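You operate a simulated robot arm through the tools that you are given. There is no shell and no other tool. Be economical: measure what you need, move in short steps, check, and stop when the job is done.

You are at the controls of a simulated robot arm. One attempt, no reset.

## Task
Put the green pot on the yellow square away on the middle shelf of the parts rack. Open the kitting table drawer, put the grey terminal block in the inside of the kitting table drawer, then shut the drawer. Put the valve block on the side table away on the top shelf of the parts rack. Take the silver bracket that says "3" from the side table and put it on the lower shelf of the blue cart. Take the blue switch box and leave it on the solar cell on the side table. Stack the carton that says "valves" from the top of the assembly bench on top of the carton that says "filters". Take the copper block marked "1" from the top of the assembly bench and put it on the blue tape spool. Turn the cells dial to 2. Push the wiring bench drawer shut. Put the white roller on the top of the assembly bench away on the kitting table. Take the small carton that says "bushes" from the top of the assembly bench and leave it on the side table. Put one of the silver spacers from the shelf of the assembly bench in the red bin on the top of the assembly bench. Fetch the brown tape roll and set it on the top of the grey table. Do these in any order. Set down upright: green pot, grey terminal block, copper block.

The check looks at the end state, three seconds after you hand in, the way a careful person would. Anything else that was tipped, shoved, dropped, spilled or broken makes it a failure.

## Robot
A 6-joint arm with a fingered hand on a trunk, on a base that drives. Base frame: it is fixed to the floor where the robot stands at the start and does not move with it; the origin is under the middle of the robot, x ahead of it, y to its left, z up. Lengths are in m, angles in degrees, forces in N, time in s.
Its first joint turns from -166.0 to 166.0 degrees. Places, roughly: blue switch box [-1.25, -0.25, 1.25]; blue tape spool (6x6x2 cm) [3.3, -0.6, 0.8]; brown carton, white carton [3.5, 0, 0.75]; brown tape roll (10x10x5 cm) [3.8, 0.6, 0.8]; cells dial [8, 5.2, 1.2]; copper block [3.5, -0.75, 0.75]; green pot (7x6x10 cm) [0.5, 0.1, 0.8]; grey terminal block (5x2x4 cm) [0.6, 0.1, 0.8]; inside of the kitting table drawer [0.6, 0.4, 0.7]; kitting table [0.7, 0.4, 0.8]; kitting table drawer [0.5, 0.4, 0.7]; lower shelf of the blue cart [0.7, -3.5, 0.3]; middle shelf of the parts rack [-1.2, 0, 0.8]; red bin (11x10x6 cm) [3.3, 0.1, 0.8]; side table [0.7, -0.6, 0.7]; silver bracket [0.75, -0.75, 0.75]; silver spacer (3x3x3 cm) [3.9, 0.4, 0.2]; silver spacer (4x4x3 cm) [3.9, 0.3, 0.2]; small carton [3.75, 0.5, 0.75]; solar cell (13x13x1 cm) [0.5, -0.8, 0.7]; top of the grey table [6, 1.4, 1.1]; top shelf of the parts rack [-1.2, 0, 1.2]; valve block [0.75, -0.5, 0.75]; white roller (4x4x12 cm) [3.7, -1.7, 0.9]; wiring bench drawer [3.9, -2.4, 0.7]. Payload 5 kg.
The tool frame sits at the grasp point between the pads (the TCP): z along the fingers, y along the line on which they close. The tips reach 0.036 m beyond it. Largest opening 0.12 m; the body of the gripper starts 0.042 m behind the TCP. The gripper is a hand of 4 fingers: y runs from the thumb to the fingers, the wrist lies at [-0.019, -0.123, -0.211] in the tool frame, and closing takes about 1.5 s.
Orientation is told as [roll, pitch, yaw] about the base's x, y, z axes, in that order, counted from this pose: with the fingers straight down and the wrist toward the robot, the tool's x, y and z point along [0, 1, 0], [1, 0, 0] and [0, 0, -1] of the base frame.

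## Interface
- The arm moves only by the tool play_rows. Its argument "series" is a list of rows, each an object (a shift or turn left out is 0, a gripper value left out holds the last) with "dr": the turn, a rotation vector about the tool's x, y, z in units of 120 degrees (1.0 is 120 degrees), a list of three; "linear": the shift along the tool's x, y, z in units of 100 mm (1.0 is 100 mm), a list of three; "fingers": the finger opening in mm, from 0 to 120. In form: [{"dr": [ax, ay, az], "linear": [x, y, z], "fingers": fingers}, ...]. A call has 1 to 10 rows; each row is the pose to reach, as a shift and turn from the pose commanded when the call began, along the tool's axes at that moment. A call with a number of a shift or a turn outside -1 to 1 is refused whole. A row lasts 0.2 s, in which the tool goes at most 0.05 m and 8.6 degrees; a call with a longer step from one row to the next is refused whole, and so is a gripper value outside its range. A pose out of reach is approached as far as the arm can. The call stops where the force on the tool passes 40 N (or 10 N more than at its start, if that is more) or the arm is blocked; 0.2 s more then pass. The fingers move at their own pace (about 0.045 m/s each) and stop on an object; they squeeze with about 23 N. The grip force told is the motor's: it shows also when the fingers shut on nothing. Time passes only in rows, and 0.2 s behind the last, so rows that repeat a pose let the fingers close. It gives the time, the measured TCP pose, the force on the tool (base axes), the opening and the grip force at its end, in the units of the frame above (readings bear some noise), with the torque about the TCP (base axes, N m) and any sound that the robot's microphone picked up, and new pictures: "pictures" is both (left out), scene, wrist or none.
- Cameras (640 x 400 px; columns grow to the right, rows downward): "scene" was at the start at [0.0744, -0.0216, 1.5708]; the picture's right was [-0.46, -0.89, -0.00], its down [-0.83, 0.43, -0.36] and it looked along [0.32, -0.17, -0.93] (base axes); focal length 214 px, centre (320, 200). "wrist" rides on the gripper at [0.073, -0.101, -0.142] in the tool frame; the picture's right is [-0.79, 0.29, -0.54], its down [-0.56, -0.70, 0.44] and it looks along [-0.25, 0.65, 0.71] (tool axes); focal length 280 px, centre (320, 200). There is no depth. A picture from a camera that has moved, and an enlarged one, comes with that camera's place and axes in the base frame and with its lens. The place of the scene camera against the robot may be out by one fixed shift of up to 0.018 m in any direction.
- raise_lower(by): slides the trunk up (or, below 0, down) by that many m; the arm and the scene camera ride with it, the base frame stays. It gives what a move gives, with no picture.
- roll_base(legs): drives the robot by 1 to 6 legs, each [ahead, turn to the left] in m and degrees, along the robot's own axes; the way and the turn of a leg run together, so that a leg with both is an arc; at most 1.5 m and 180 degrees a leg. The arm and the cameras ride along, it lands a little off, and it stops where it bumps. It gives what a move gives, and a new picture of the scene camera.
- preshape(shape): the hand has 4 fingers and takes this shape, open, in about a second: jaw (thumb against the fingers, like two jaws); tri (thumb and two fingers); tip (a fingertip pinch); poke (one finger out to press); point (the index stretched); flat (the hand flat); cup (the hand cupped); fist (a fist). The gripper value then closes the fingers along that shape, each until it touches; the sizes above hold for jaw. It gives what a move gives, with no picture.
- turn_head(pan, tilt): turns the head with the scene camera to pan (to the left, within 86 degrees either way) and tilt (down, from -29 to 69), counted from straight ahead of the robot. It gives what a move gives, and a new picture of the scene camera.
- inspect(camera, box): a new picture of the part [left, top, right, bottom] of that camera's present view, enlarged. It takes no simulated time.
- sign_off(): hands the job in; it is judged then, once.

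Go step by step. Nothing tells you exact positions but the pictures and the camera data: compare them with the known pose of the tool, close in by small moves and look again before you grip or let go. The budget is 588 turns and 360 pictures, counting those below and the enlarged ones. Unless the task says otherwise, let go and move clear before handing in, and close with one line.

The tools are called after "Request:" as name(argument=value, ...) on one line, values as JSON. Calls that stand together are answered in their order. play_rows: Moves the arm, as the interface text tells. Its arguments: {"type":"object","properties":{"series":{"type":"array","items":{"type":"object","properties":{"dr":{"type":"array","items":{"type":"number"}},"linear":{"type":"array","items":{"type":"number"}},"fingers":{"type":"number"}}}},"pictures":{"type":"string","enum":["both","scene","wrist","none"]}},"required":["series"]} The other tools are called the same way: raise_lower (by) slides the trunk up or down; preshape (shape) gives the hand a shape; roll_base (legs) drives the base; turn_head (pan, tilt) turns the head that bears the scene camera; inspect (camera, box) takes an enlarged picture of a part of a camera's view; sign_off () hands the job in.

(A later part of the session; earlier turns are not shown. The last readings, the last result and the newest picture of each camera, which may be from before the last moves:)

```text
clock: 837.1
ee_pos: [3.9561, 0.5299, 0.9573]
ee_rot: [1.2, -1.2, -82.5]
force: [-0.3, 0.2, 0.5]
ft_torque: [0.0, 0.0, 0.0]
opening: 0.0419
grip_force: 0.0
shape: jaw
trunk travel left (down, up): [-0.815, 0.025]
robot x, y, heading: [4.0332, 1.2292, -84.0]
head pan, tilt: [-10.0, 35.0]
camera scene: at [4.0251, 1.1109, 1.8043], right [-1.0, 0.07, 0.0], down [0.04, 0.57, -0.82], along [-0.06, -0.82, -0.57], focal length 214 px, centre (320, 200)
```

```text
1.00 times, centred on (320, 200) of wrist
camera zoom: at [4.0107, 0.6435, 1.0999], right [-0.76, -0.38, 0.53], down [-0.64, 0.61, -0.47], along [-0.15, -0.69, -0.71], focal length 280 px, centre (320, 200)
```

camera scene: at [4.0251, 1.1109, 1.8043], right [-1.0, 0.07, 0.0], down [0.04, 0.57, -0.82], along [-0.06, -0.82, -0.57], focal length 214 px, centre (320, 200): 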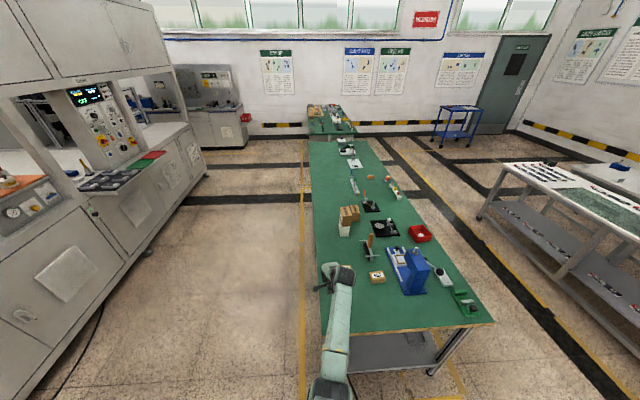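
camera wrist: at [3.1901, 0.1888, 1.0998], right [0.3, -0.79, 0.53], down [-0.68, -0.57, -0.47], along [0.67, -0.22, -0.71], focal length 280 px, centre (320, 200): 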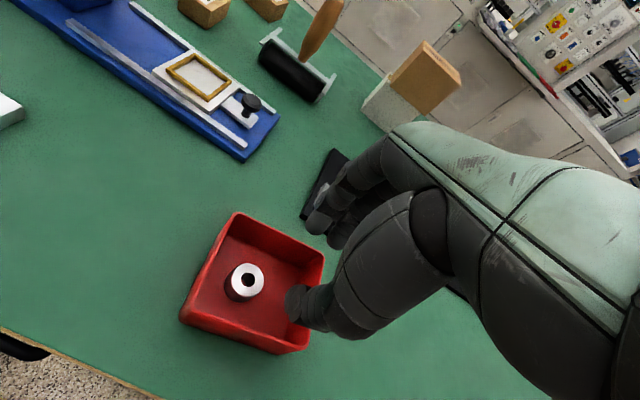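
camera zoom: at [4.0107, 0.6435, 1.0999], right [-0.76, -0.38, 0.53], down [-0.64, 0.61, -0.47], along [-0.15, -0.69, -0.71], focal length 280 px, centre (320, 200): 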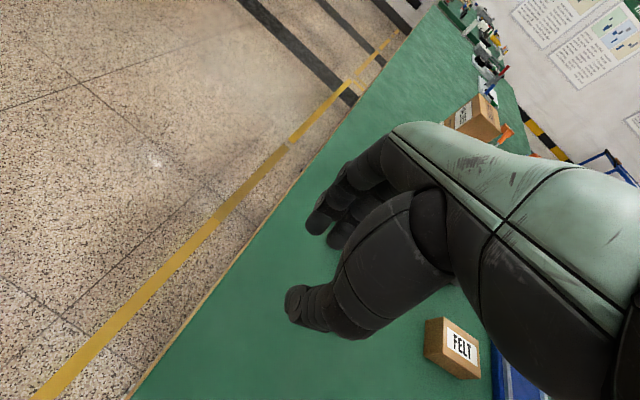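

Request:
roll_base(legs=[[0, -6], [0.08, 0]])

Request:
play_rows(series=[{"linear": [-0.3, 0, -0.3], "fingers": 115, "dr": [0.01, -0.008, 0]}, {"linear": [-0.35, 0, -0.5], "fingers": 115, "dr": [0.01, -0.008, 0]}, {"linear": [-0.35, 0, -0.5], "fingers": 115, "dr": [0.01, -0.008, 0]}, {"linear": [-0.35, 0, -0.5], "fingers": 115, "dr": [0.01, -0.008, 0]}], pictures="wrist")

Request:
turn_head(pan=-10, tilt=55)

Request:
inspect(camera="scene", box=[240, 120, 400, 220])

```text
clock: 838.7
ee_pos: [3.8826, 0.4623, 0.9561]
ee_rot: [1.2, -1.2, -88.6]
force: [-0.5, -0.7, -0.2]
ft_torque: [0.02, -0.03, 0.02]
opening: 0.042
grip_force: 0.0
shape: jaw
trunk travel left (down, up): [-0.815, 0.025]
robot x, y, heading: [4.0317, 1.1451, -90.0]
head pan, tilt: [-10.0, 35.0]
camera scene: at [4.0123, 1.0329, 1.8043], right [-0.98, 0.17, 0.0], down [0.1, 0.56, -0.82], along [-0.14, -0.81, -0.57], focal length 214 px, centre (320, 200)
```

scene: 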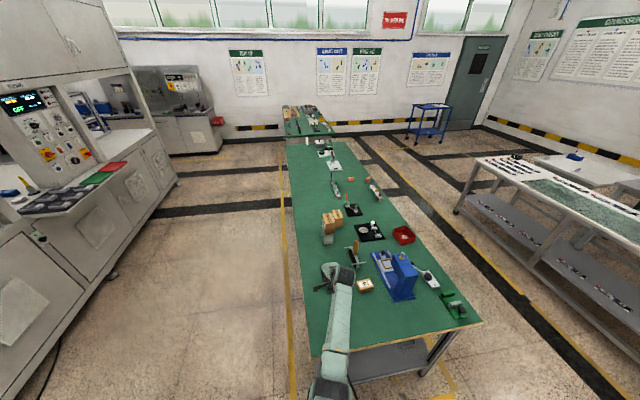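

```text
clock: 839.7
ee_pos: [3.846, 0.4628, 1.0066]
ee_rot: [0.2, -0.2, -88.4]
force: [-0.6, -0.1, 0.8]
ft_torque: [0.01, -0.01, 0.04]
opening: 0.1147
grip_force: 0.1
shape: jaw
trunk travel left (down, up): [-0.815, 0.025]
robot x, y, heading: [4.0344, 1.1425, -90.3]
head pan, tilt: [-10.0, 35.0]
camera wrist: at [3.9141, 0.5677, 1.1504], right [-0.78, -0.31, 0.54], down [-0.58, 0.68, -0.45], along [-0.23, -0.66, -0.71], focal length 280 px, centre (320, 200)
```

wrist: 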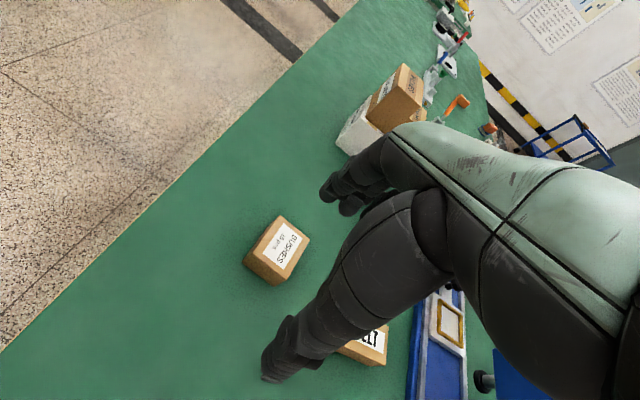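

```text
clock: 840.5
ee_pos: [3.8462, 0.4633, 1.006]
ee_rot: [0.2, 0.0, -88.5]
force: [-0.9, 0.8, 0.1]
ft_torque: [-0.02, -0.03, 0.03]
opening: 0.1147
grip_force: 0.1
shape: jaw
trunk travel left (down, up): [-0.815, 0.025]
robot x, y, heading: [4.0319, 1.1434, -90.3]
head pan, tilt: [-10.0, 55.0]
camera scene: at [4.0157, 1.0466, 1.7759], right [-0.98, 0.17, 0.0], down [0.14, 0.81, -0.57], along [-0.1, -0.57, -0.82], focal length 214 px, centre (320, 200)
```

scene: 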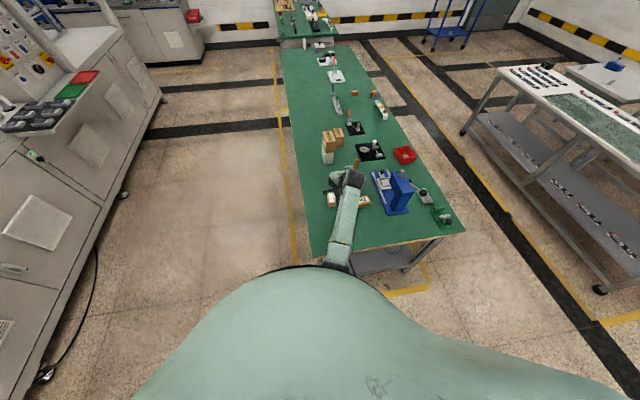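

```text
4.00 times, centred on (320, 170) of scene
camera zoom: at [4.0157, 1.0466, 1.7759], right [-0.98, 0.17, 0.0], down [0.14, 0.81, -0.57], along [-0.1, -0.57, -0.82], focal length 858 px, centre (320, 320)
```

zoom: 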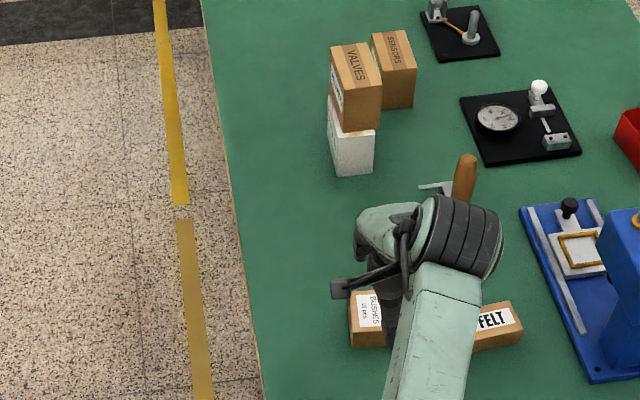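

Request:
play_rows(series=[{"linear": [-0.05, 0.3, 0.1], "dr": [0, 0, 0.04]}, {"linear": [-0.1, 0.6, 0.3], "dr": [0, 0, 0.08]}, {"linear": [-0.12, 0.84, 0.6], "dr": [0, 0, 0.1]}, {"linear": [-0.12, 0.84, 0.9], "dr": [0, 0, 0.1]}, {"linear": [-0.12, 0.84, 0.9], "dr": [0, 0, 0.1]}], pictures="wrist")

```text
clock: 841.9
ee_pos: [3.8108, 0.3366, 0.9248]
ee_rot: [-0.4, -3.5, -100.6]
force: [0.3, 0.1, 0.1]
ft_torque: [0.04, -0.04, -0.01]
opening: 0.1152
grip_force: 0.0
shape: jaw
out of reach, approached as far as the arm can: row 1, 2, 3, 4, 5
trunk travel left (down, up): [-0.815, 0.025]
robot x, y, heading: [4.0338, 1.1435, -90.0]
head pan, tilt: [-10.0, 55.0]
stopped in row 5: the arm was blocked; the commanded pose is now the measured one
camera wrist: at [3.903, 0.4316, 1.062], right [-0.82, -0.11, 0.56], down [-0.43, 0.76, -0.48], along [-0.38, -0.64, -0.67], focal length 280 px, centre (320, 200)
```

wrist: 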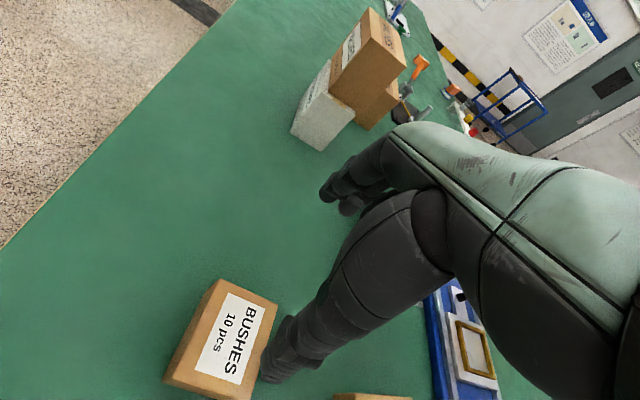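

Request:
play_rows(series=[{"linear": [0, -0.3, -0.1]}, {"linear": [0, -0.6, -0.1]}, {"linear": [0, -1.0, -0.1], "dr": [0.025, 0, 0]}, {"linear": [0, -1.0, -0.1], "dr": [0.025, 0, 0]}], pictures="none")

Request:
play_rows(series=[{"linear": [0, -0.3, 0]}, {"linear": [-0.05, -0.64, 0]}, {"linear": [-0.05, -0.64, 0]}], pictures="none")

Request:
roll_base(legs=[[0.12, 0]])

Request:
inspect(camera="wrist", box=[0, 0, 640, 400])

```text
clock: 842.9
ee_pos: [3.8042, 0.3796, 0.8807]
ee_rot: [-0.3, -0.1, -100.6]
force: [-0.4, -0.4, -0.1]
ft_torque: [0.0, -0.01, -0.02]
opening: 0.1151
grip_force: 0.0
shape: jaw
out of reach, approached as far as the arm can: row 1, 2, 3, 4
trunk travel left (down, up): [-0.815, 0.025]
robot x, y, heading: [4.0316, 1.1431, -90.0]
head pan, tilt: [-10.0, 55.0]
```

```text
clock: 843.7
ee_pos: [3.7985, 0.4078, 0.851]
ee_rot: [-0.3, -0.2, -100.5]
force: [0.1, 0.5, 0.5]
ft_torque: [0.01, 0.01, 0.01]
opening: 0.1152
grip_force: 0.0
shape: jaw
out of reach, approached as far as the arm can: row 1, 2, 3
trunk travel left (down, up): [-0.815, 0.025]
robot x, y, heading: [4.0341, 1.145, -90.3]
head pan, tilt: [-10.0, 55.0]
```

```text
clock: 845.0
ee_pos: [3.7968, 0.2884, 0.8518]
ee_rot: [-0.3, -0.1, -100.5]
force: [0.0, 0.8, -0.7]
ft_torque: [-0.04, -0.04, 0.01]
opening: 0.1149
grip_force: 0.1
shape: jaw
trunk travel left (down, up): [-0.815, 0.025]
robot x, y, heading: [4.0344, 1.024, -89.9]
head pan, tilt: [-10.0, 55.0]
camera scene: at [4.0155, 0.928, 1.776], right [-0.98, 0.17, 0.0], down [0.14, 0.81, -0.57], along [-0.1, -0.57, -0.82], focal length 214 px, centre (320, 200)
```

scene: 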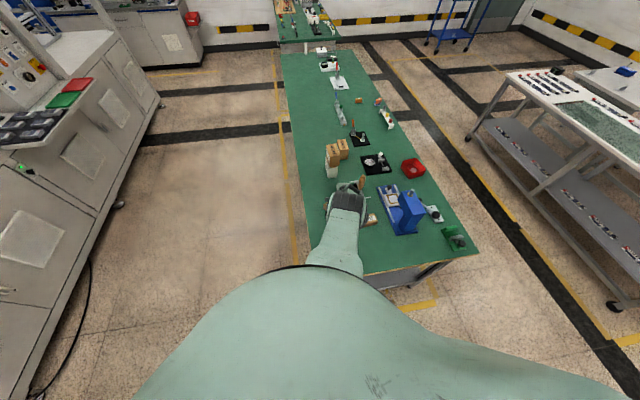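

```text
1.00 times, centred on (320, 200) of wrist
camera zoom: at [3.887, 0.3757, 0.995], right [-0.83, -0.14, 0.55], down [-0.43, 0.79, -0.44], along [-0.37, -0.6, -0.71], focal length 280 px, centre (320, 200)
```

zoom: 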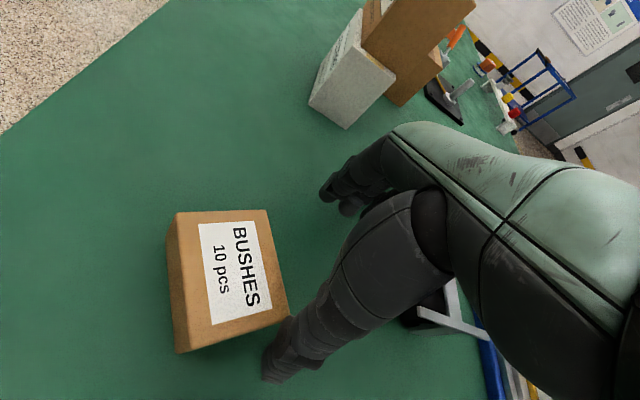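

Request:
play_rows(series=[{"linear": [0, 0, -0.3]}, {"linear": [0, 0, -0.6]}, {"linear": [0, 0, -1]}, {"linear": [0, 0, -1]}], pictures="none")

Request:
inspect(camera="scene", box=[300, 120, 460, 220])

Request:
inspect(camera="wrist", box=[0, 0, 640, 400])

```text
clock: 846.0
ee_pos: [3.7772, 0.2439, 0.9188]
ee_rot: [-0.3, -0.1, -100.5]
force: [-0.1, -0.4, 1.1]
ft_torque: [-0.04, -0.02, -0.04]
opening: 0.115
grip_force: 0.0
shape: jaw
out of reach, approached as far as the arm can: row 1, 2, 3, 4
trunk travel left (down, up): [-0.815, 0.025]
robot x, y, heading: [4.0351, 1.0229, -90.1]
head pan, tilt: [-10.0, 55.0]
```

```text
4.00 times, centred on (380, 170) of scene
camera zoom: at [4.0154, 0.9276, 1.776], right [-0.98, 0.17, 0.0], down [0.14, 0.81, -0.57], along [-0.1, -0.57, -0.82], focal length 858 px, centre (80, 320)
```

zoom: 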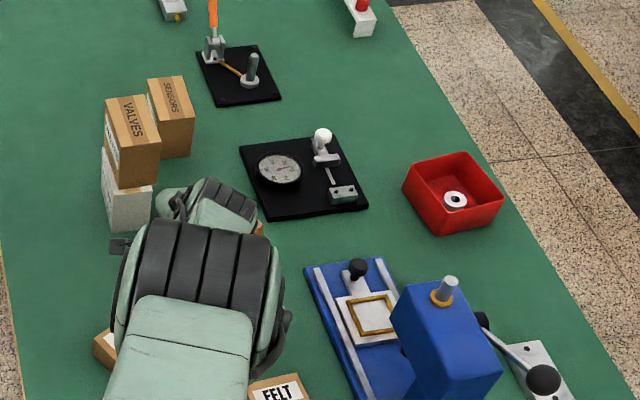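

```text
1.00 times, centred on (320, 200) of wrist
camera zoom: at [3.8677, 0.3307, 1.0617], right [-0.83, -0.14, 0.55], down [-0.43, 0.79, -0.44], along [-0.37, -0.6, -0.71], focal length 280 px, centre (320, 200)
```

zoom: 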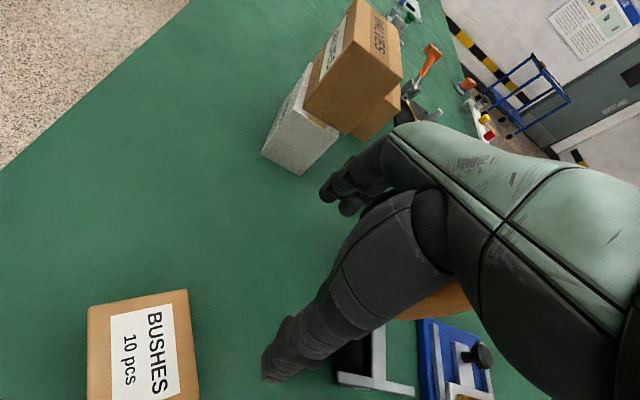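

Request:
roll_base(legs=[[-0.25, 0]])

Request:
inspect(camera="scene", box=[280, 100, 440, 200])

```text
clock: 847.8
ee_pos: [3.7769, 0.4925, 0.9181]
ee_rot: [-0.3, 0.0, -100.5]
force: [0.8, -1.0, -0.2]
ft_torque: [0.01, -0.01, -0.01]
opening: 0.1152
grip_force: 0.1
shape: jaw
trunk travel left (down, up): [-0.815, 0.025]
robot x, y, heading: [4.0331, 1.2731, -89.9]
head pan, tilt: [-10.0, 55.0]
camera scene: at [4.0155, 1.1754, 1.7758], right [-0.98, 0.17, 0.0], down [0.14, 0.81, -0.57], along [-0.1, -0.56, -0.82], focal length 214 px, centre (320, 200)
```

scene: 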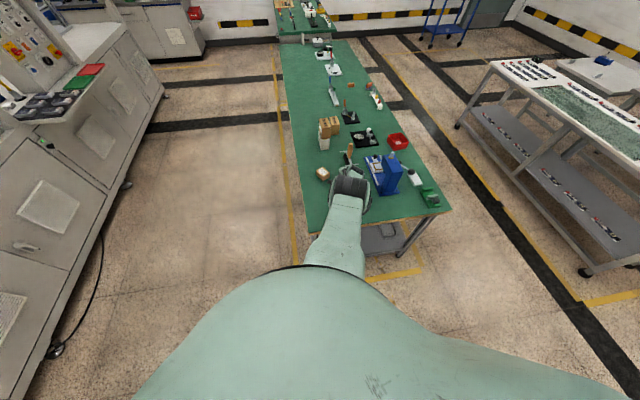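

```text
4.00 times, centred on (360, 150) of scene
camera zoom: at [4.0155, 1.1754, 1.7758], right [-0.98, 0.17, 0.0], down [0.14, 0.81, -0.57], along [-0.1, -0.56, -0.82], focal length 858 px, centre (160, 400)
```

zoom: 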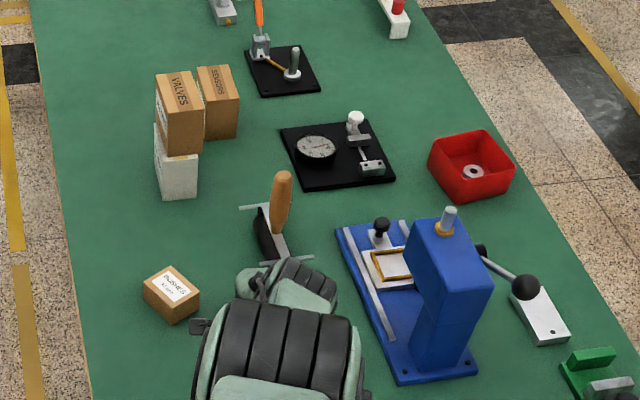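

BUSHES got nudged; I'll approach it from the far side where the arm reaches comfortably. First restore the arm.

Request:
play_rows(series=[{"linear": [0.1, -0.3, -0.3], "dr": [0, 0, -0.04]}, {"linear": [0.15, -0.6, -0.6], "dr": [0, 0, -0.09]}, {"linear": [0.15, -1.0, -0.8], "dr": [0, 0, -0.09]}, {"linear": [0.15, -1.0, -0.8], "dr": [0, 0, -0.09]}], pictures="none")

Request:
play_rows(series=[{"linear": [-0.2, -0.3, 0]}, {"linear": [-0.4, -0.6, 0]}, {"linear": [-0.5, -0.8, 0]}, {"linear": [-0.5, -0.8, 0]}], pictures="wrist")

```text
clock: 848.8
ee_pos: [3.7706, 0.4929, 0.9398]
ee_rot: [-0.4, 0.1, -89.7]
force: [0.0, 0.8, -0.2]
ft_torque: [0.03, 0.04, 0.0]
opening: 0.1151
grip_force: 0.0
shape: jaw
out of reach, approached as far as the arm can: row 1, 2, 3, 4
trunk travel left (down, up): [-0.815, 0.025]
robot x, y, heading: [4.0375, 1.2747, -90.3]
head pan, tilt: [-10.0, 55.0]
```

```text
clock: 849.8
ee_pos: [3.7057, 0.5436, 0.9205]
ee_rot: [-0.2, 0.1, -89.7]
force: [0.7, -0.1, -0.5]
ft_torque: [0.01, 0.01, 0.02]
opening: 0.1153
grip_force: 0.0
shape: jaw
out of reach, approached as far as the arm can: row 1, 2, 3, 4
trunk travel left (down, up): [-0.815, 0.025]
robot x, y, heading: [4.0315, 1.273, -90.1]
head pan, tilt: [-10.0, 55.0]
camera wrist: at [3.7777, 0.6473, 1.0636], right [-0.78, -0.29, 0.55], down [-0.57, 0.7, -0.44], along [-0.25, -0.65, -0.71], focal length 280 px, centre (320, 200)
```

wrist: 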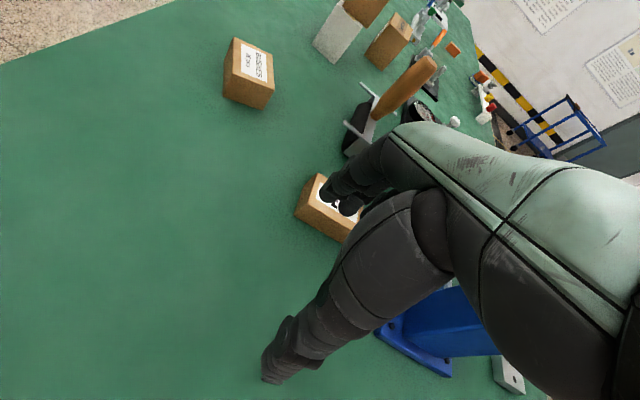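

Request:
play_rows(series=[{"linear": [0, 0, -0.3]}, {"linear": [0, 0, -0.6]}, {"linear": [0, 0, -0.9]}, {"linear": [0, 0, -0.9]}, {"linear": [0, 0, -0.9]}], pictures="none")

Request:
play_rows(series=[{"linear": [0.2, -0.3, 0]}, {"linear": [0.4, -0.6, 0]}, {"linear": [0.5, -1.0, 0]}, {"linear": [0.5, -1, 0]}, {"linear": [0.5, -1, 0]}], pictures="scene")

```text
clock: 851.0
ee_pos: [3.6806, 0.5121, 0.9921]
ee_rot: [-0.3, 0.0, -89.7]
force: [-0.3, -0.1, -0.1]
ft_torque: [0.0, 0.0, -0.03]
opening: 0.1154
grip_force: 0.0
shape: jaw
out of reach, approached as far as the arm can: row 1, 2, 3, 4, 5
trunk travel left (down, up): [-0.815, 0.025]
robot x, y, heading: [4.0327, 1.275, -90.1]
head pan, tilt: [-10.0, 55.0]
```

```text
clock: 852.2
ee_pos: [3.6843, 0.5392, 0.9458]
ee_rot: [-0.2, -0.1, -89.7]
force: [-0.1, -0.6, 0.4]
ft_torque: [-0.02, 0.03, 0.05]
opening: 0.1153
grip_force: 0.1
shape: jaw
out of reach, approached as far as the arm can: row 1, 2, 3, 4, 5
trunk travel left (down, up): [-0.815, 0.025]
robot x, y, heading: [4.0373, 1.2747, -90.1]
head pan, tilt: [-10.0, 55.0]
camera scene: at [4.0156, 1.1765, 1.7759], right [-0.98, 0.17, 0.0], down [0.14, 0.81, -0.57], along [-0.1, -0.56, -0.82], focal length 214 px, centre (320, 200)
```

scene: 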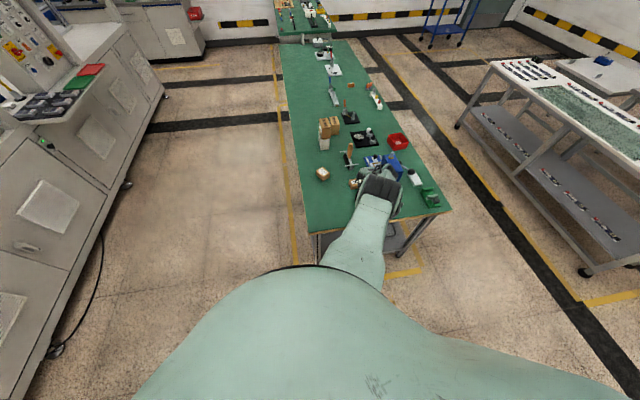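

Request:
roll_base(legs=[[-0.4, 0]])

Request:
play_rows(series=[{"linear": [0.3, 0, 0]}, {"linear": [0.6, 0, 0]}, {"linear": [0.9, 0, 0]}, {"linear": [1, 0, 0]}, {"linear": [1, 0, 0]}], pictures="scene")

```text
clock: 854.7
ee_pos: [3.6872, 0.9405, 0.946]
ee_rot: [-0.3, 0.0, -89.5]
force: [0.0, 0.0, 0.9]
ft_torque: [-0.02, 0.01, -0.05]
opening: 0.1151
grip_force: 0.0
shape: jaw
trunk travel left (down, up): [-0.815, 0.025]
robot x, y, heading: [4.0305, 1.675, -89.8]
head pan, tilt: [-10.0, 55.0]
camera scene: at [4.0152, 1.579, 1.7758], right [-0.99, 0.17, 0.0], down [0.14, 0.81, -0.57], along [-0.1, -0.56, -0.82], focal length 214 px, centre (320, 200)
```

scene: 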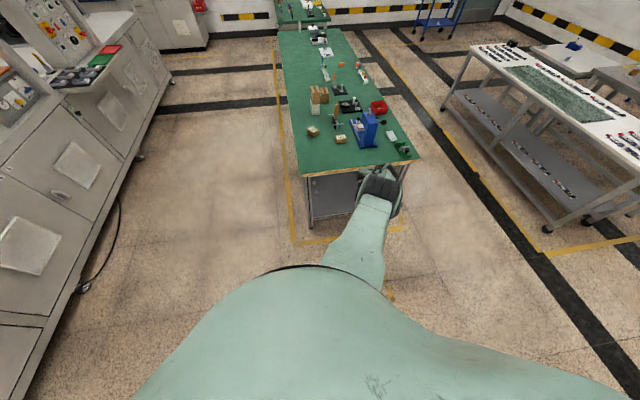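

```text
clock: 855.9
ee_pos: [3.7647, 0.9118, 0.9245]
ee_rot: [-0.3, 0.0, -89.5]
force: [-0.5, -0.3, -0.1]
ft_torque: [0.03, 0.02, 0.01]
opening: 0.1153
grip_force: 0.1
shape: jaw
out of reach, approached as far as the arm can: row 1, 2, 3, 4, 5
trunk travel left (down, up): [-0.815, 0.025]
robot x, y, heading: [4.0346, 1.678, -89.7]
head pan, tilt: [-10.0, 55.0]
camera scene: at [4.0149, 1.5803, 1.7759], right [-0.99, 0.17, 0.0], down [0.14, 0.81, -0.57], along [-0.1, -0.57, -0.82], focal length 214 px, centre (320, 200)
```

scene: 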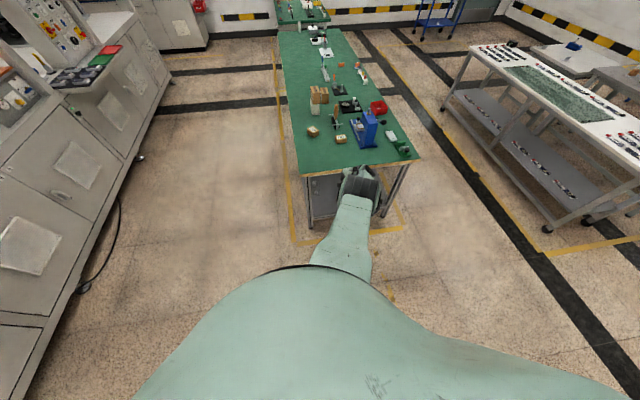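

Request:
play_rows(series=[{"linear": [0, 0, 0.4]}, {"linear": [0, -0.1, 0.8]}, {"linear": [0, -0.1, 1]}, {"linear": [0, -0.1, 1]}], pictures="none")

Request:
play_rows(series=[{"linear": [0, 0, 0.4]}, {"linear": [0, -0.1, 0.8]}, {"linear": [0, -0.1, 1]}, {"linear": [0, -0.1, 1]}], pictures="none")

Request:
play_rows(series=[{"linear": [0, -0.4, 0]}, {"linear": [0, -0.8, 0]}, {"linear": [0, -1, 0]}, {"linear": [0, -1, 0]}], pictures="none")

```text
clock: 856.9
ee_pos: [3.7766, 0.9559, 0.8553]
ee_rot: [-0.2, 0.0, -89.6]
force: [-0.8, 0.5, -0.1]
ft_torque: [-0.04, -0.02, -0.02]
opening: 0.1151
grip_force: 0.1
shape: jaw
out of reach, approached as far as the arm can: row 1, 2, 3, 4
trunk travel left (down, up): [-0.815, 0.025]
robot x, y, heading: [4.0366, 1.6758, -90.0]
head pan, tilt: [-10.0, 55.0]
```

```text
clock: 857.9
ee_pos: [3.8187, 0.9825, 0.8066]
ee_rot: [-0.3, 0.0, -89.6]
force: [1.0, 0.0, -0.2]
ft_torque: [-0.06, 0.02, -0.02]
opening: 0.1151
grip_force: 0.1
shape: jaw
out of reach, approached as far as the arm can: row 1, 2, 3, 4
trunk travel left (down, up): [-0.815, 0.025]
robot x, y, heading: [4.0349, 1.6746, -89.8]
head pan, tilt: [-10.0, 55.0]
```

```text
clock: 858.9
ee_pos: [3.8158, 1.082, 0.8069]
ee_rot: [-0.4, 0.0, -89.5]
force: [-0.1, 0.0, -0.5]
ft_torque: [-0.02, 0.0, -0.01]
opening: 0.1151
grip_force: 0.0
shape: jaw
trunk travel left (down, up): [-0.815, 0.025]
robot x, y, heading: [4.0315, 1.6755, -90.0]
head pan, tilt: [-10.0, 55.0]
```

Request:
play_rows(series=[{"linear": [0, 0, -0.4]}, {"linear": [0, 0, -0.8]}, {"linear": [0, 0, -1]}, {"linear": [0, 0, -1]}], pictures="none")

Request:
play_rows(series=[{"linear": [0, 0, -0.4]}, {"linear": [0, 0, -0.8]}, {"linear": [0, 0, -1]}, {"linear": [0, 0, -1]}], pictures="scene")

```text
clock: 859.9
ee_pos: [3.8166, 1.0804, 0.9074]
ee_rot: [-0.3, -0.1, -89.4]
force: [-0.1, -0.7, -0.4]
ft_torque: [-0.02, 0.04, 0.01]
opening: 0.1153
grip_force: 0.1
shape: jaw
trunk travel left (down, up): [-0.815, 0.025]
robot x, y, heading: [4.0334, 1.6782, -89.6]
head pan, tilt: [-10.0, 55.0]
```

```text
clock: 860.9
ee_pos: [3.8164, 1.0813, 1.0067]
ee_rot: [-0.3, 0.0, -89.4]
force: [0.0, 0.0, -0.3]
ft_torque: [0.02, -0.02, 0.01]
opening: 0.1149
grip_force: 0.0
shape: jaw
trunk travel left (down, up): [-0.815, 0.025]
robot x, y, heading: [4.0304, 1.6771, -89.7]
head pan, tilt: [-10.0, 55.0]
camera scene: at [4.0154, 1.5801, 1.7759], right [-0.99, 0.17, 0.0], down [0.14, 0.81, -0.57], along [-0.1, -0.57, -0.82], focal length 214 px, centre (320, 200)
```

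scene: 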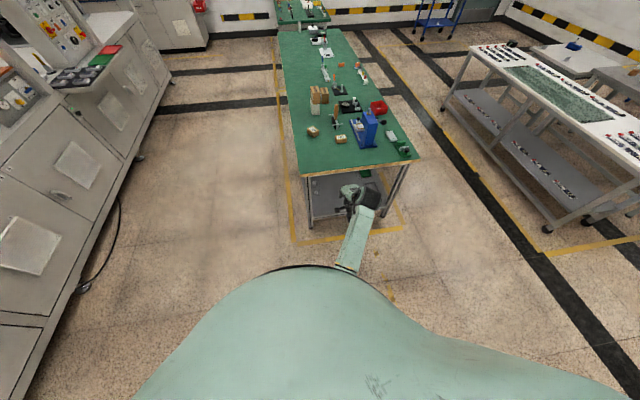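

Arm is back in its normal configuration. Check the bench for anything disturbed.

Request:
inspect(camera="scene", box=[280, 70, 440, 170])

```text
4.00 times, centred on (360, 120) of scene
camera zoom: at [4.0154, 1.5801, 1.7759], right [-0.99, 0.17, 0.0], down [0.14, 0.81, -0.57], along [-0.1, -0.57, -0.82], focal length 858 px, centre (160, 520)
```

zoom: 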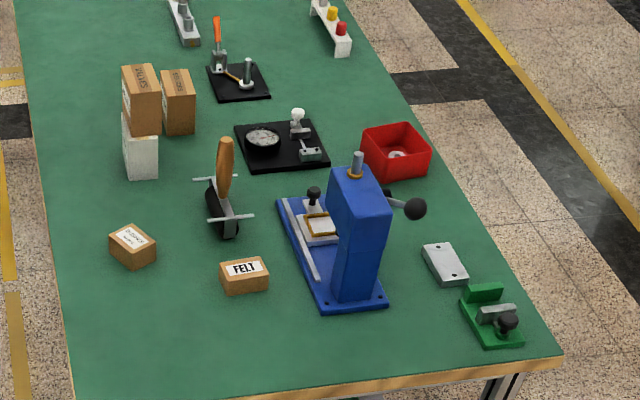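

Only BUSHES itself was nudged. Go to the far side and pick it from there.

Request:
roll_base(legs=[[0, 89.7], [0.87, 0], [0, -90], [1.5, 0], [0.04, 0], [0, -90]])

Request:
roll_base(legs=[[0.42, 0]])

Request:
inspect(camera="wrist", box=[0, 0, 640, 400])

```text
clock: 884.5
ee_pos: [4.2843, 0.3444, 1.0064]
ee_rot: [-0.3, -0.1, -179.0]
force: [0.6, 0.7, 0.7]
ft_torque: [-0.01, -0.02, 0.01]
opening: 0.115
grip_force: 0.0
shape: jaw
trunk travel left (down, up): [-0.815, 0.025]
robot x, y, heading: [4.8808, 0.1309, -179.6]
head pan, tilt: [-10.0, 55.0]
camera scene: at [4.7763, 0.1493, 1.7759], right [0.16, 0.99, 0.0], down [0.81, -0.13, -0.57], along [-0.57, 0.09, -0.82], focal length 214 px, centre (320, 200)
```

scene: 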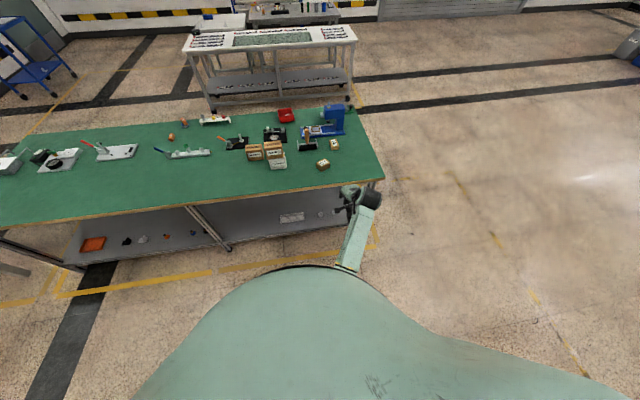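

```text
clock: 887.1
ee_pos: [3.8648, 0.3397, 1.0075]
ee_rot: [-0.3, 0.0, -179.0]
force: [0.4, -0.4, -1.1]
ft_torque: [-0.05, 0.0, -0.02]
opening: 0.1152
grip_force: 0.0
shape: jaw
trunk travel left (down, up): [-0.815, 0.025]
robot x, y, heading: [4.4602, 0.1288, -179.2]
head pan, tilt: [-10.0, 55.0]
camera scene: at [4.3557, 0.1445, 1.776], right [0.16, 0.99, 0.0], down [0.81, -0.13, -0.57], along [-0.57, 0.09, -0.82], focal length 214 px, centre (320, 200)
```

scene: 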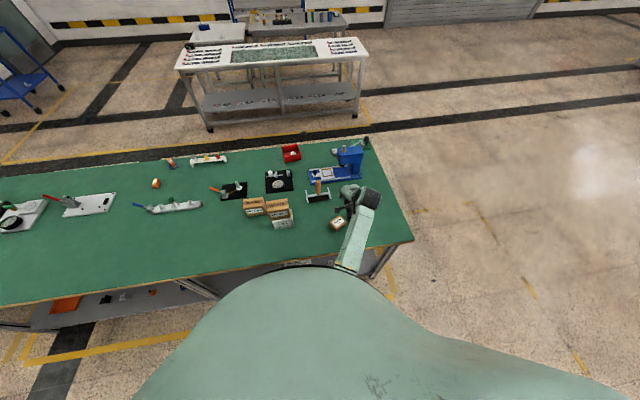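

```text
1.00 times, centred on (320, 200) of wrist
camera zoom: at [3.9663, 0.269, 1.1503], right [-0.3, 0.78, 0.55], down [0.69, 0.57, -0.44], along [-0.66, 0.24, -0.71], focal length 280 px, centre (320, 200)
```

zoom: 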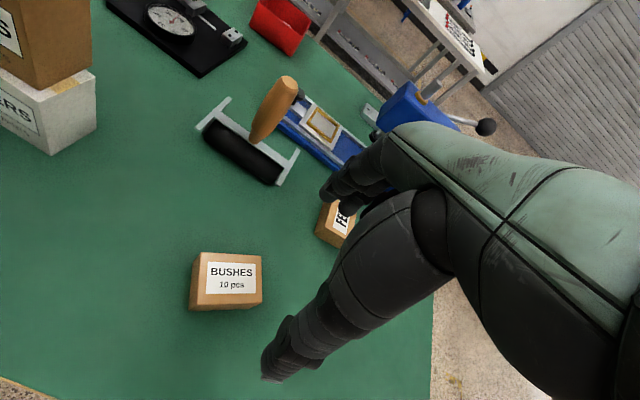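

Request:
play_rows(series=[{"linear": [0.15, 0.1, 0.1], "dr": [0, 0, -0.06]}, {"linear": [0.27, 0.19, 0.3], "dr": [0, 0, -0.12]}, {"linear": [0.27, 0.19, 0.5], "dr": [0, 0, -0.18]}, {"linear": [0.27, 0.19, 0.7], "dr": [0, 0, -0.233]}, {"linear": [0.27, 0.19, 0.8], "dr": [0, 0, -0.233]}, {"linear": [0.27, 0.19, 0.8], "dr": [0, 0, -0.233]}], pictures="wrist")

```text
clock: 888.5
ee_pos: [3.8444, 0.3133, 0.9266]
ee_rot: [-0.3, 0.0, -151.0]
force: [-0.5, -0.3, -0.3]
ft_torque: [0.01, -0.02, 0.01]
opening: 0.1151
grip_force: 0.0
shape: jaw
trunk travel left (down, up): [-0.815, 0.025]
robot x, y, heading: [4.4586, 0.1291, -179.5]
head pan, tilt: [-10.0, 55.0]
camera wrist: at [3.9677, 0.2988, 1.0705], right [-0.63, 0.55, 0.55], down [0.34, 0.83, -0.44], along [-0.69, -0.09, -0.71], focal length 280 px, centre (320, 200)
```

wrist: 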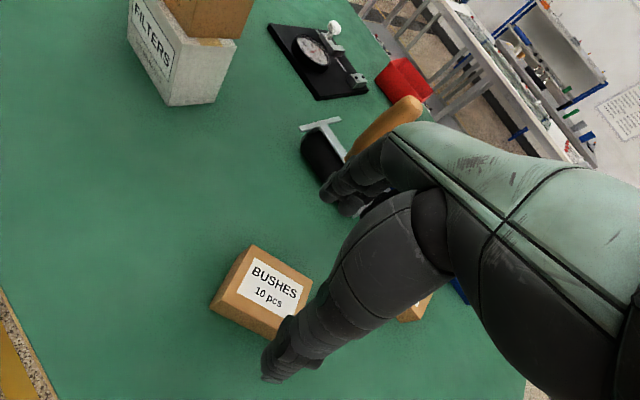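

Request:
play_rows(series=[{"linear": [-0.03, -0.06, 0.2], "fingers": 95}, {"linear": [-0.03, -0.06, 0.45], "fingers": 95}, {"linear": [-0.03, -0.06, 0.7], "fingers": 95}, {"linear": [-0.03, -0.06, 0.76], "fingers": 95}, {"linear": [-0.03, -0.06, 0.76], "fingers": 95}], pictures="wrist")

```text
clock: 889.7
ee_pos: [3.8481, 0.3186, 0.8503]
ee_rot: [-0.2, 0.0, -151.2]
force: [0.1, -0.7, 0.0]
ft_torque: [-0.03, 0.0, -0.01]
opening: 0.0952
grip_force: 0.1
shape: jaw
trunk travel left (down, up): [-0.815, 0.025]
robot x, y, heading: [4.4602, 0.1287, -179.4]
head pan, tilt: [-10.0, 55.0]
camera wrist: at [3.9713, 0.3051, 0.9947], right [-0.63, 0.55, 0.55], down [0.34, 0.83, -0.44], along [-0.69, -0.09, -0.71], focal length 280 px, centre (320, 200)
```

wrist: 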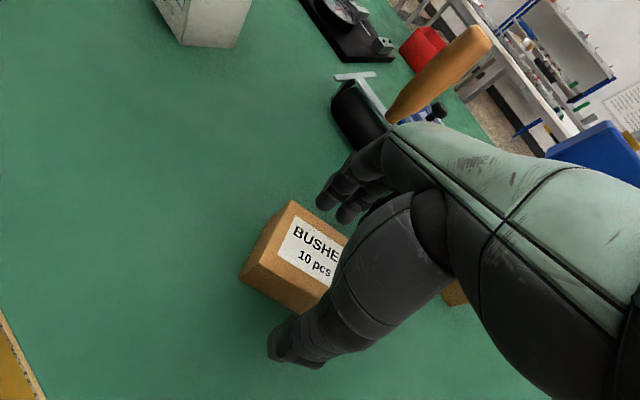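

Request:
play_rows(series=[{"fingers": 30}, {"fingers": 30}, {"fingers": 30}, {"fingers": 30}, {"fingers": 30}, {"fingers": 30}], pictures="none")

Request:
play_rows(series=[{"linear": [0, 0, -0.2]}, {"linear": [0, 0, -0.5]}, {"linear": [0, 0, -0.9]}, {"linear": [0, 0, -1]}, {"linear": [0, 0, -1]}], pictures="wrist")

```text
clock: 891.1
ee_pos: [3.8492, 0.32, 0.8509]
ee_rot: [-0.3, 0.1, -151.1]
force: [-0.6, 0.3, -0.5]
ft_torque: [-0.02, -0.02, 0.02]
opening: 0.0497
grip_force: 23.7
shape: jaw
trunk travel left (down, up): [-0.815, 0.025]
robot x, y, heading: [4.4623, 0.1285, -179.6]
head pan, tilt: [-10.0, 55.0]
```

```text
clock: 892.3
ee_pos: [3.8492, 0.3189, 0.9508]
ee_rot: [-0.2, 0.2, -151.0]
force: [0.9, 0.7, -0.5]
ft_torque: [0.0, -0.01, 0.03]
opening: 0.0497
grip_force: 22.9
shape: jaw
trunk travel left (down, up): [-0.815, 0.025]
robot x, y, heading: [4.464, 0.1275, -179.1]
head pan, tilt: [-10.0, 55.0]
camera wrist: at [3.9714, 0.3049, 1.094], right [-0.63, 0.55, 0.54], down [0.34, 0.83, -0.44], along [-0.69, -0.09, -0.71], focal length 280 px, centre (320, 200)
```

wrist: 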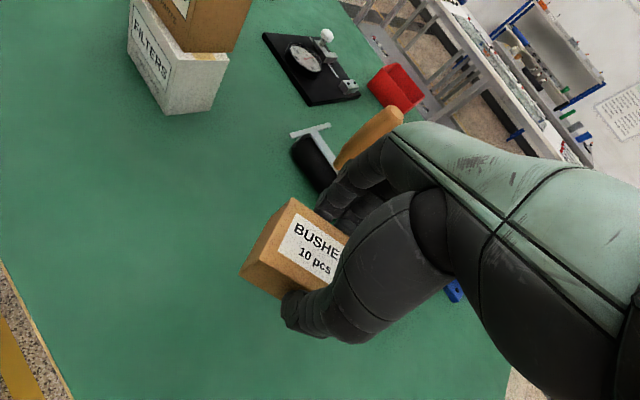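

Request:
play_rows(series=[{"linear": [0, 0, -0.4], "dr": [0, 0, 0.05]}, {"linear": [0, 0, -0.8], "dr": [0, 0, 0.1]}, {"linear": [0, 0, -1], "dr": [0, 0, 0.1]}, {"linear": [0, 0, -1], "dr": [0, 0, 0.1]}], pictures="none")

Request:
roll_base(legs=[[-0.42, 0], [0, -90.5], [1.25, 0], [0, 90], [1.5, 0], [0.98, 0]])

Request:
roll_base(legs=[[0, 90], [1.5, 0], [1.4, 0], [0, -90]])

Request:
roll_base(legs=[[1.5, 0], [0.95, 0], [0, -90]])

```text
clock: 893.3
ee_pos: [3.8484, 0.3193, 1.05]
ee_rot: [-0.3, 0.2, -163.2]
force: [0.8, 0.1, -1.3]
ft_torque: [0.0, 0.06, 0.05]
opening: 0.0494
grip_force: 22.7
shape: jaw
trunk travel left (down, up): [-0.815, 0.025]
robot x, y, heading: [4.4607, 0.1317, -179.4]
head pan, tilt: [-10.0, 55.0]
```

```text
clock: 921.1
ee_pos: [1.7705, 1.5156, 1.0508]
ee_rot: [-0.3, 0.1, -161.9]
force: [-0.1, 0.7, -1.5]
ft_torque: [0.03, -0.02, -0.01]
opening: 0.0491
grip_force: 22.7
shape: jaw
trunk travel left (down, up): [-0.815, 0.025]
robot x, y, heading: [2.3877, 1.3374, -178.3]
head pan, tilt: [-10.0, 55.0]
camera scene: at [2.2813, 1.3506, 1.7759], right [0.14, 0.99, 0.0], down [0.81, -0.12, -0.57], along [-0.57, 0.08, -0.82], focal length 214 px, centre (320, 200)
```

scene: 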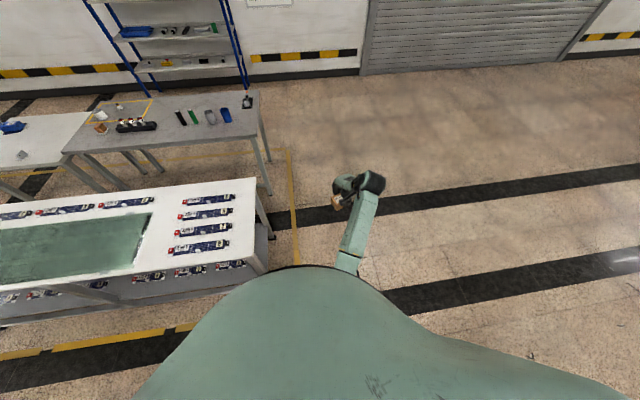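

```text
clock: 942.8
ee_pos: [1.9625, -1.4613, 1.0489]
ee_rot: [-0.2, 0.1, -157.2]
force: [-0.1, 0.1, -1.6]
ft_torque: [-0.02, 0.02, -0.01]
opening: 0.0483
grip_force: 23.4
shape: jaw
trunk travel left (down, up): [-0.815, 0.025]
robot x, y, heading: [2.5917, -1.5875, -173.4]
head pan, tilt: [-10.0, 55.0]
camera scene: at [2.4839, -1.5827, 1.7759], right [0.06, 1.0, 0.0], down [0.82, -0.05, -0.57], along [-0.57, 0.04, -0.82], focal length 214 px, centre (320, 200)
```

scene: 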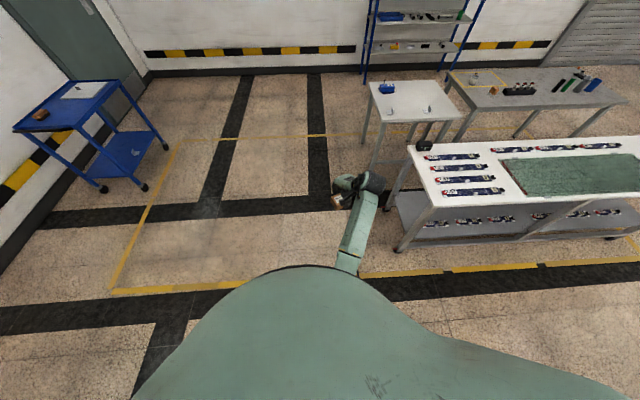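

```text
clock: 958.7
ee_pos: [0.2649, -1.2206, 1.0502]
ee_rot: [-0.4, 0.0, 112.7]
force: [-0.8, 0.4, -1.8]
ft_torque: [0.01, 0.0, -0.02]
opening: 0.0482
grip_force: 23.4
shape: jaw
trunk travel left (down, up): [-0.815, 0.025]
robot x, y, heading: [0.1406, -1.8502, 96.6]
head pan, tilt: [-10.0, 55.0]
camera scene: at [0.1336, -1.7443, 1.7759], right [1.0, -0.06, 0.0], down [-0.05, -0.82, -0.57], along [0.04, 0.57, -0.82], focal length 214 px, centre (320, 200)
```

scene: 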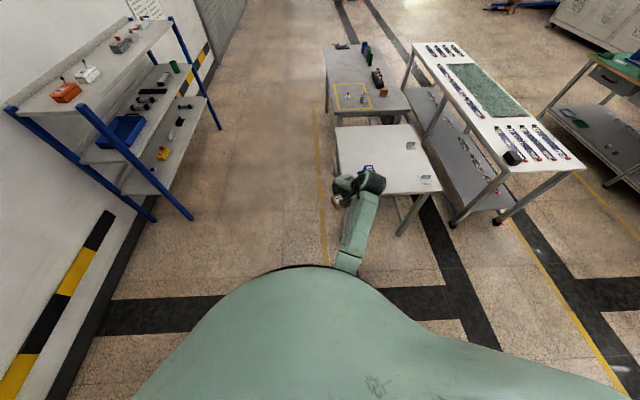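

Request:
roll_base(legs=[[0, -35.6], [0.64, 0], [0, 29]])

Request:
inspect(camera="wrist", box=[0, 0, 640, 400])

```text
clock: 965.3
ee_pos: [0.6522, -0.6967, 1.0506]
ee_rot: [-0.3, 0.0, 105.6]
force: [0.0, 0.3, -1.8]
ft_torque: [-0.02, 0.03, -0.01]
opening: 0.0479
grip_force: 23.0
shape: jaw
trunk travel left (down, up): [-0.815, 0.025]
robot x, y, heading: [0.4478, -1.3076, 89.7]
head pan, tilt: [-10.0, 55.0]
camera scene: at [0.456, -1.2002, 1.7759], right [0.98, -0.18, 0.0], down [-0.15, -0.81, -0.57], along [0.11, 0.56, -0.82], focal length 214 px, centre (320, 200)
```

scene: 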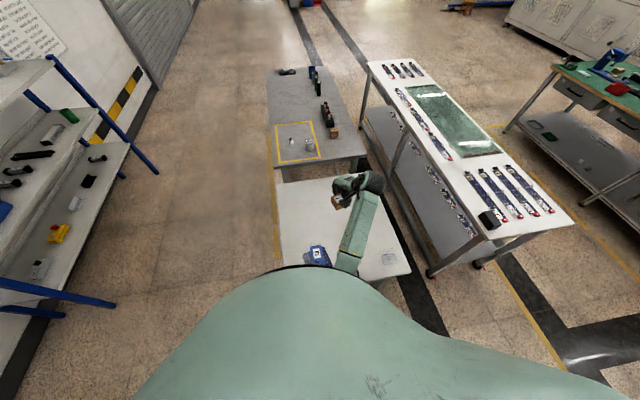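

```text
1.00 times, centred on (320, 200) of wrist
camera zoom: at [0.6076, -0.8124, 1.194], right [0.68, 0.49, 0.55], down [0.73, -0.52, -0.44], along [0.07, 0.7, -0.71], focal length 280 px, centre (320, 200)
```

zoom: 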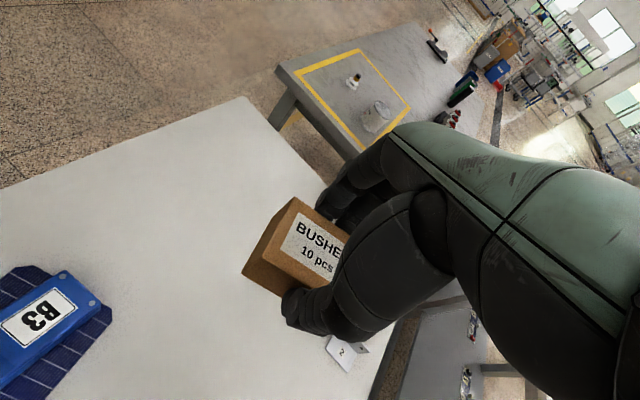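

Request:
raise_lower(by=-0.25)

Request:
play_rows(series=[{"linear": [0, 0, 0.08]}, {"linear": [0, 0, 0.14]}, {"linear": [0, 0, 0.18]}, {"linear": [0, 0, 0.22]}, {"linear": [0, 0, 0.26]}, {"linear": [0, 0, 0.3]}, {"linear": [0, 0, 0.34]}, {"linear": [0, 0, 0.38]}, {"linear": [0, 0, 0.42]}, {"linear": [0, 0, 0.46]}], pictures="wrist")

```text
clock: 967.9
ee_pos: [0.6514, -0.6959, 0.8004]
ee_rot: [-0.3, 0.0, 105.7]
force: [-0.8, 0.0, -1.2]
ft_torque: [0.02, 0.0, 0.04]
opening: 0.0475
grip_force: 22.7
shape: jaw
trunk travel left (down, up): [-0.565, 0.275]
robot x, y, heading: [0.4451, -1.3054, 89.2]
head pan, tilt: [-10.0, 55.0]
```

```text
clock: 970.1
ee_pos: [0.6523, -0.6954, 0.7583]
ee_rot: [-0.7, -0.4, 105.6]
force: [4.1, 8.8, 29.8]
ft_torque: [0.51, -0.14, -0.13]
opening: 0.052
grip_force: 23.1
shape: jaw
trunk travel left (down, up): [-0.565, 0.275]
robot x, y, heading: [0.4488, -1.3018, 89.7]
head pan, tilt: [-10.0, 55.0]
camera wrist: at [0.6079, -0.8137, 0.9013], right [0.68, 0.49, 0.55], down [0.73, -0.52, -0.44], along [0.07, 0.7, -0.71], focal length 280 px, centre (320, 200)
```

wrist: 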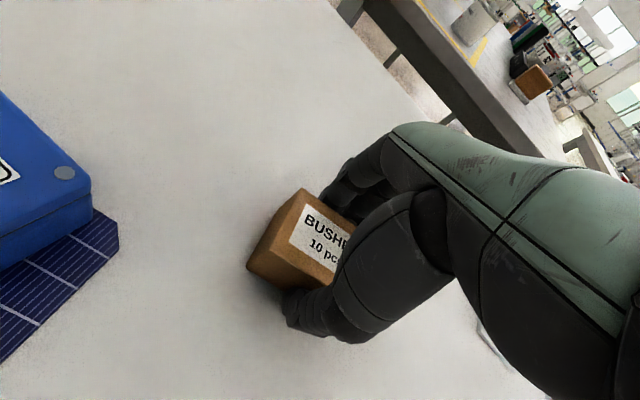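

Request:
play_rows(series=[{"linear": [0, 0, -0.06]}, {"linear": [0, 0, -0.06]}, {"linear": [0, 0, -0.06], "fingers": 95}, {"linear": [0, 0, -0.06], "fingers": 95}, {"linear": [0, 0, -0.06], "fingers": 95}, {"linear": [0, 0, -0.06], "fingers": 95}, {"linear": [0, 0, -0.06], "fingers": 95}], pictures="none")

Request:
raise_lower(by=0.27)

Request:
inspect(camera="wrist", box=[0, 0, 640, 400])

```text
clock: 971.7
ee_pos: [0.652, -0.6957, 0.7601]
ee_rot: [-0.3, 0.2, 105.8]
force: [-0.2, -0.5, 0.3]
ft_torque: [-0.03, -0.04, -0.02]
opening: 0.0946
grip_force: 0.0
shape: jaw
trunk travel left (down, up): [-0.565, 0.275]
robot x, y, heading: [0.4441, -1.3077, 89.3]
head pan, tilt: [-10.0, 55.0]
```

```text
clock: 974.5
ee_pos: [0.6521, -0.6971, 1.0301]
ee_rot: [-0.2, 0.1, 105.8]
force: [0.5, -0.8, -1.0]
ft_torque: [0.01, 0.03, 0.02]
opening: 0.0947
grip_force: 0.1
shape: jaw
trunk travel left (down, up): [-0.835, 0.005]
robot x, y, heading: [0.4477, -1.3057, 89.4]
head pan, tilt: [-10.0, 55.0]
```

```text
1.00 times, centred on (320, 200) of wrist
camera zoom: at [0.6082, -0.8125, 1.1744], right [0.68, 0.49, 0.55], down [0.73, -0.52, -0.44], along [0.07, 0.7, -0.71], focal length 280 px, centre (320, 200)
```

zoom: 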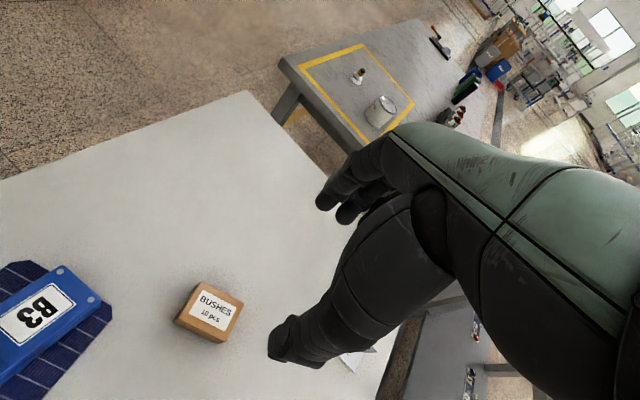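

BUSHES is on the side table. Last item: the white roller, standing upright near (3.74, -1.64); I'll go round to the bench's far side, being sparing with pictures.

Request:
roll_base(legs=[[0, -89.4], [1.5, 0], [0.5, 0], [0, 90], [1.5, 0], [1.18, 0]])

```text
clock: 1004.8
ee_pos: [2.7666, 1.9425, 1.0313]
ee_rot: [-0.4, 0.1, 103.7]
force: [-0.2, -1.3, -0.6]
ft_torque: [-0.01, -0.03, -0.03]
opening: 0.0947
grip_force: 0.1
shape: jaw
trunk travel left (down, up): [-0.835, 0.005]
robot x, y, heading: [2.543, 1.3405, 87.5]
head pan, tilt: [-10.0, 55.0]
camera scene: at [2.5534, 1.4443, 1.7959], right [0.98, -0.22, 0.0], down [-0.18, -0.8, -0.57], along [0.12, 0.56, -0.82], focal length 214 px, centre (320, 200)
```

scene: 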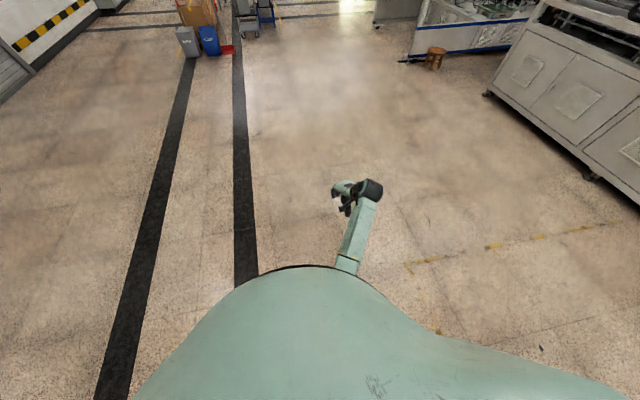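

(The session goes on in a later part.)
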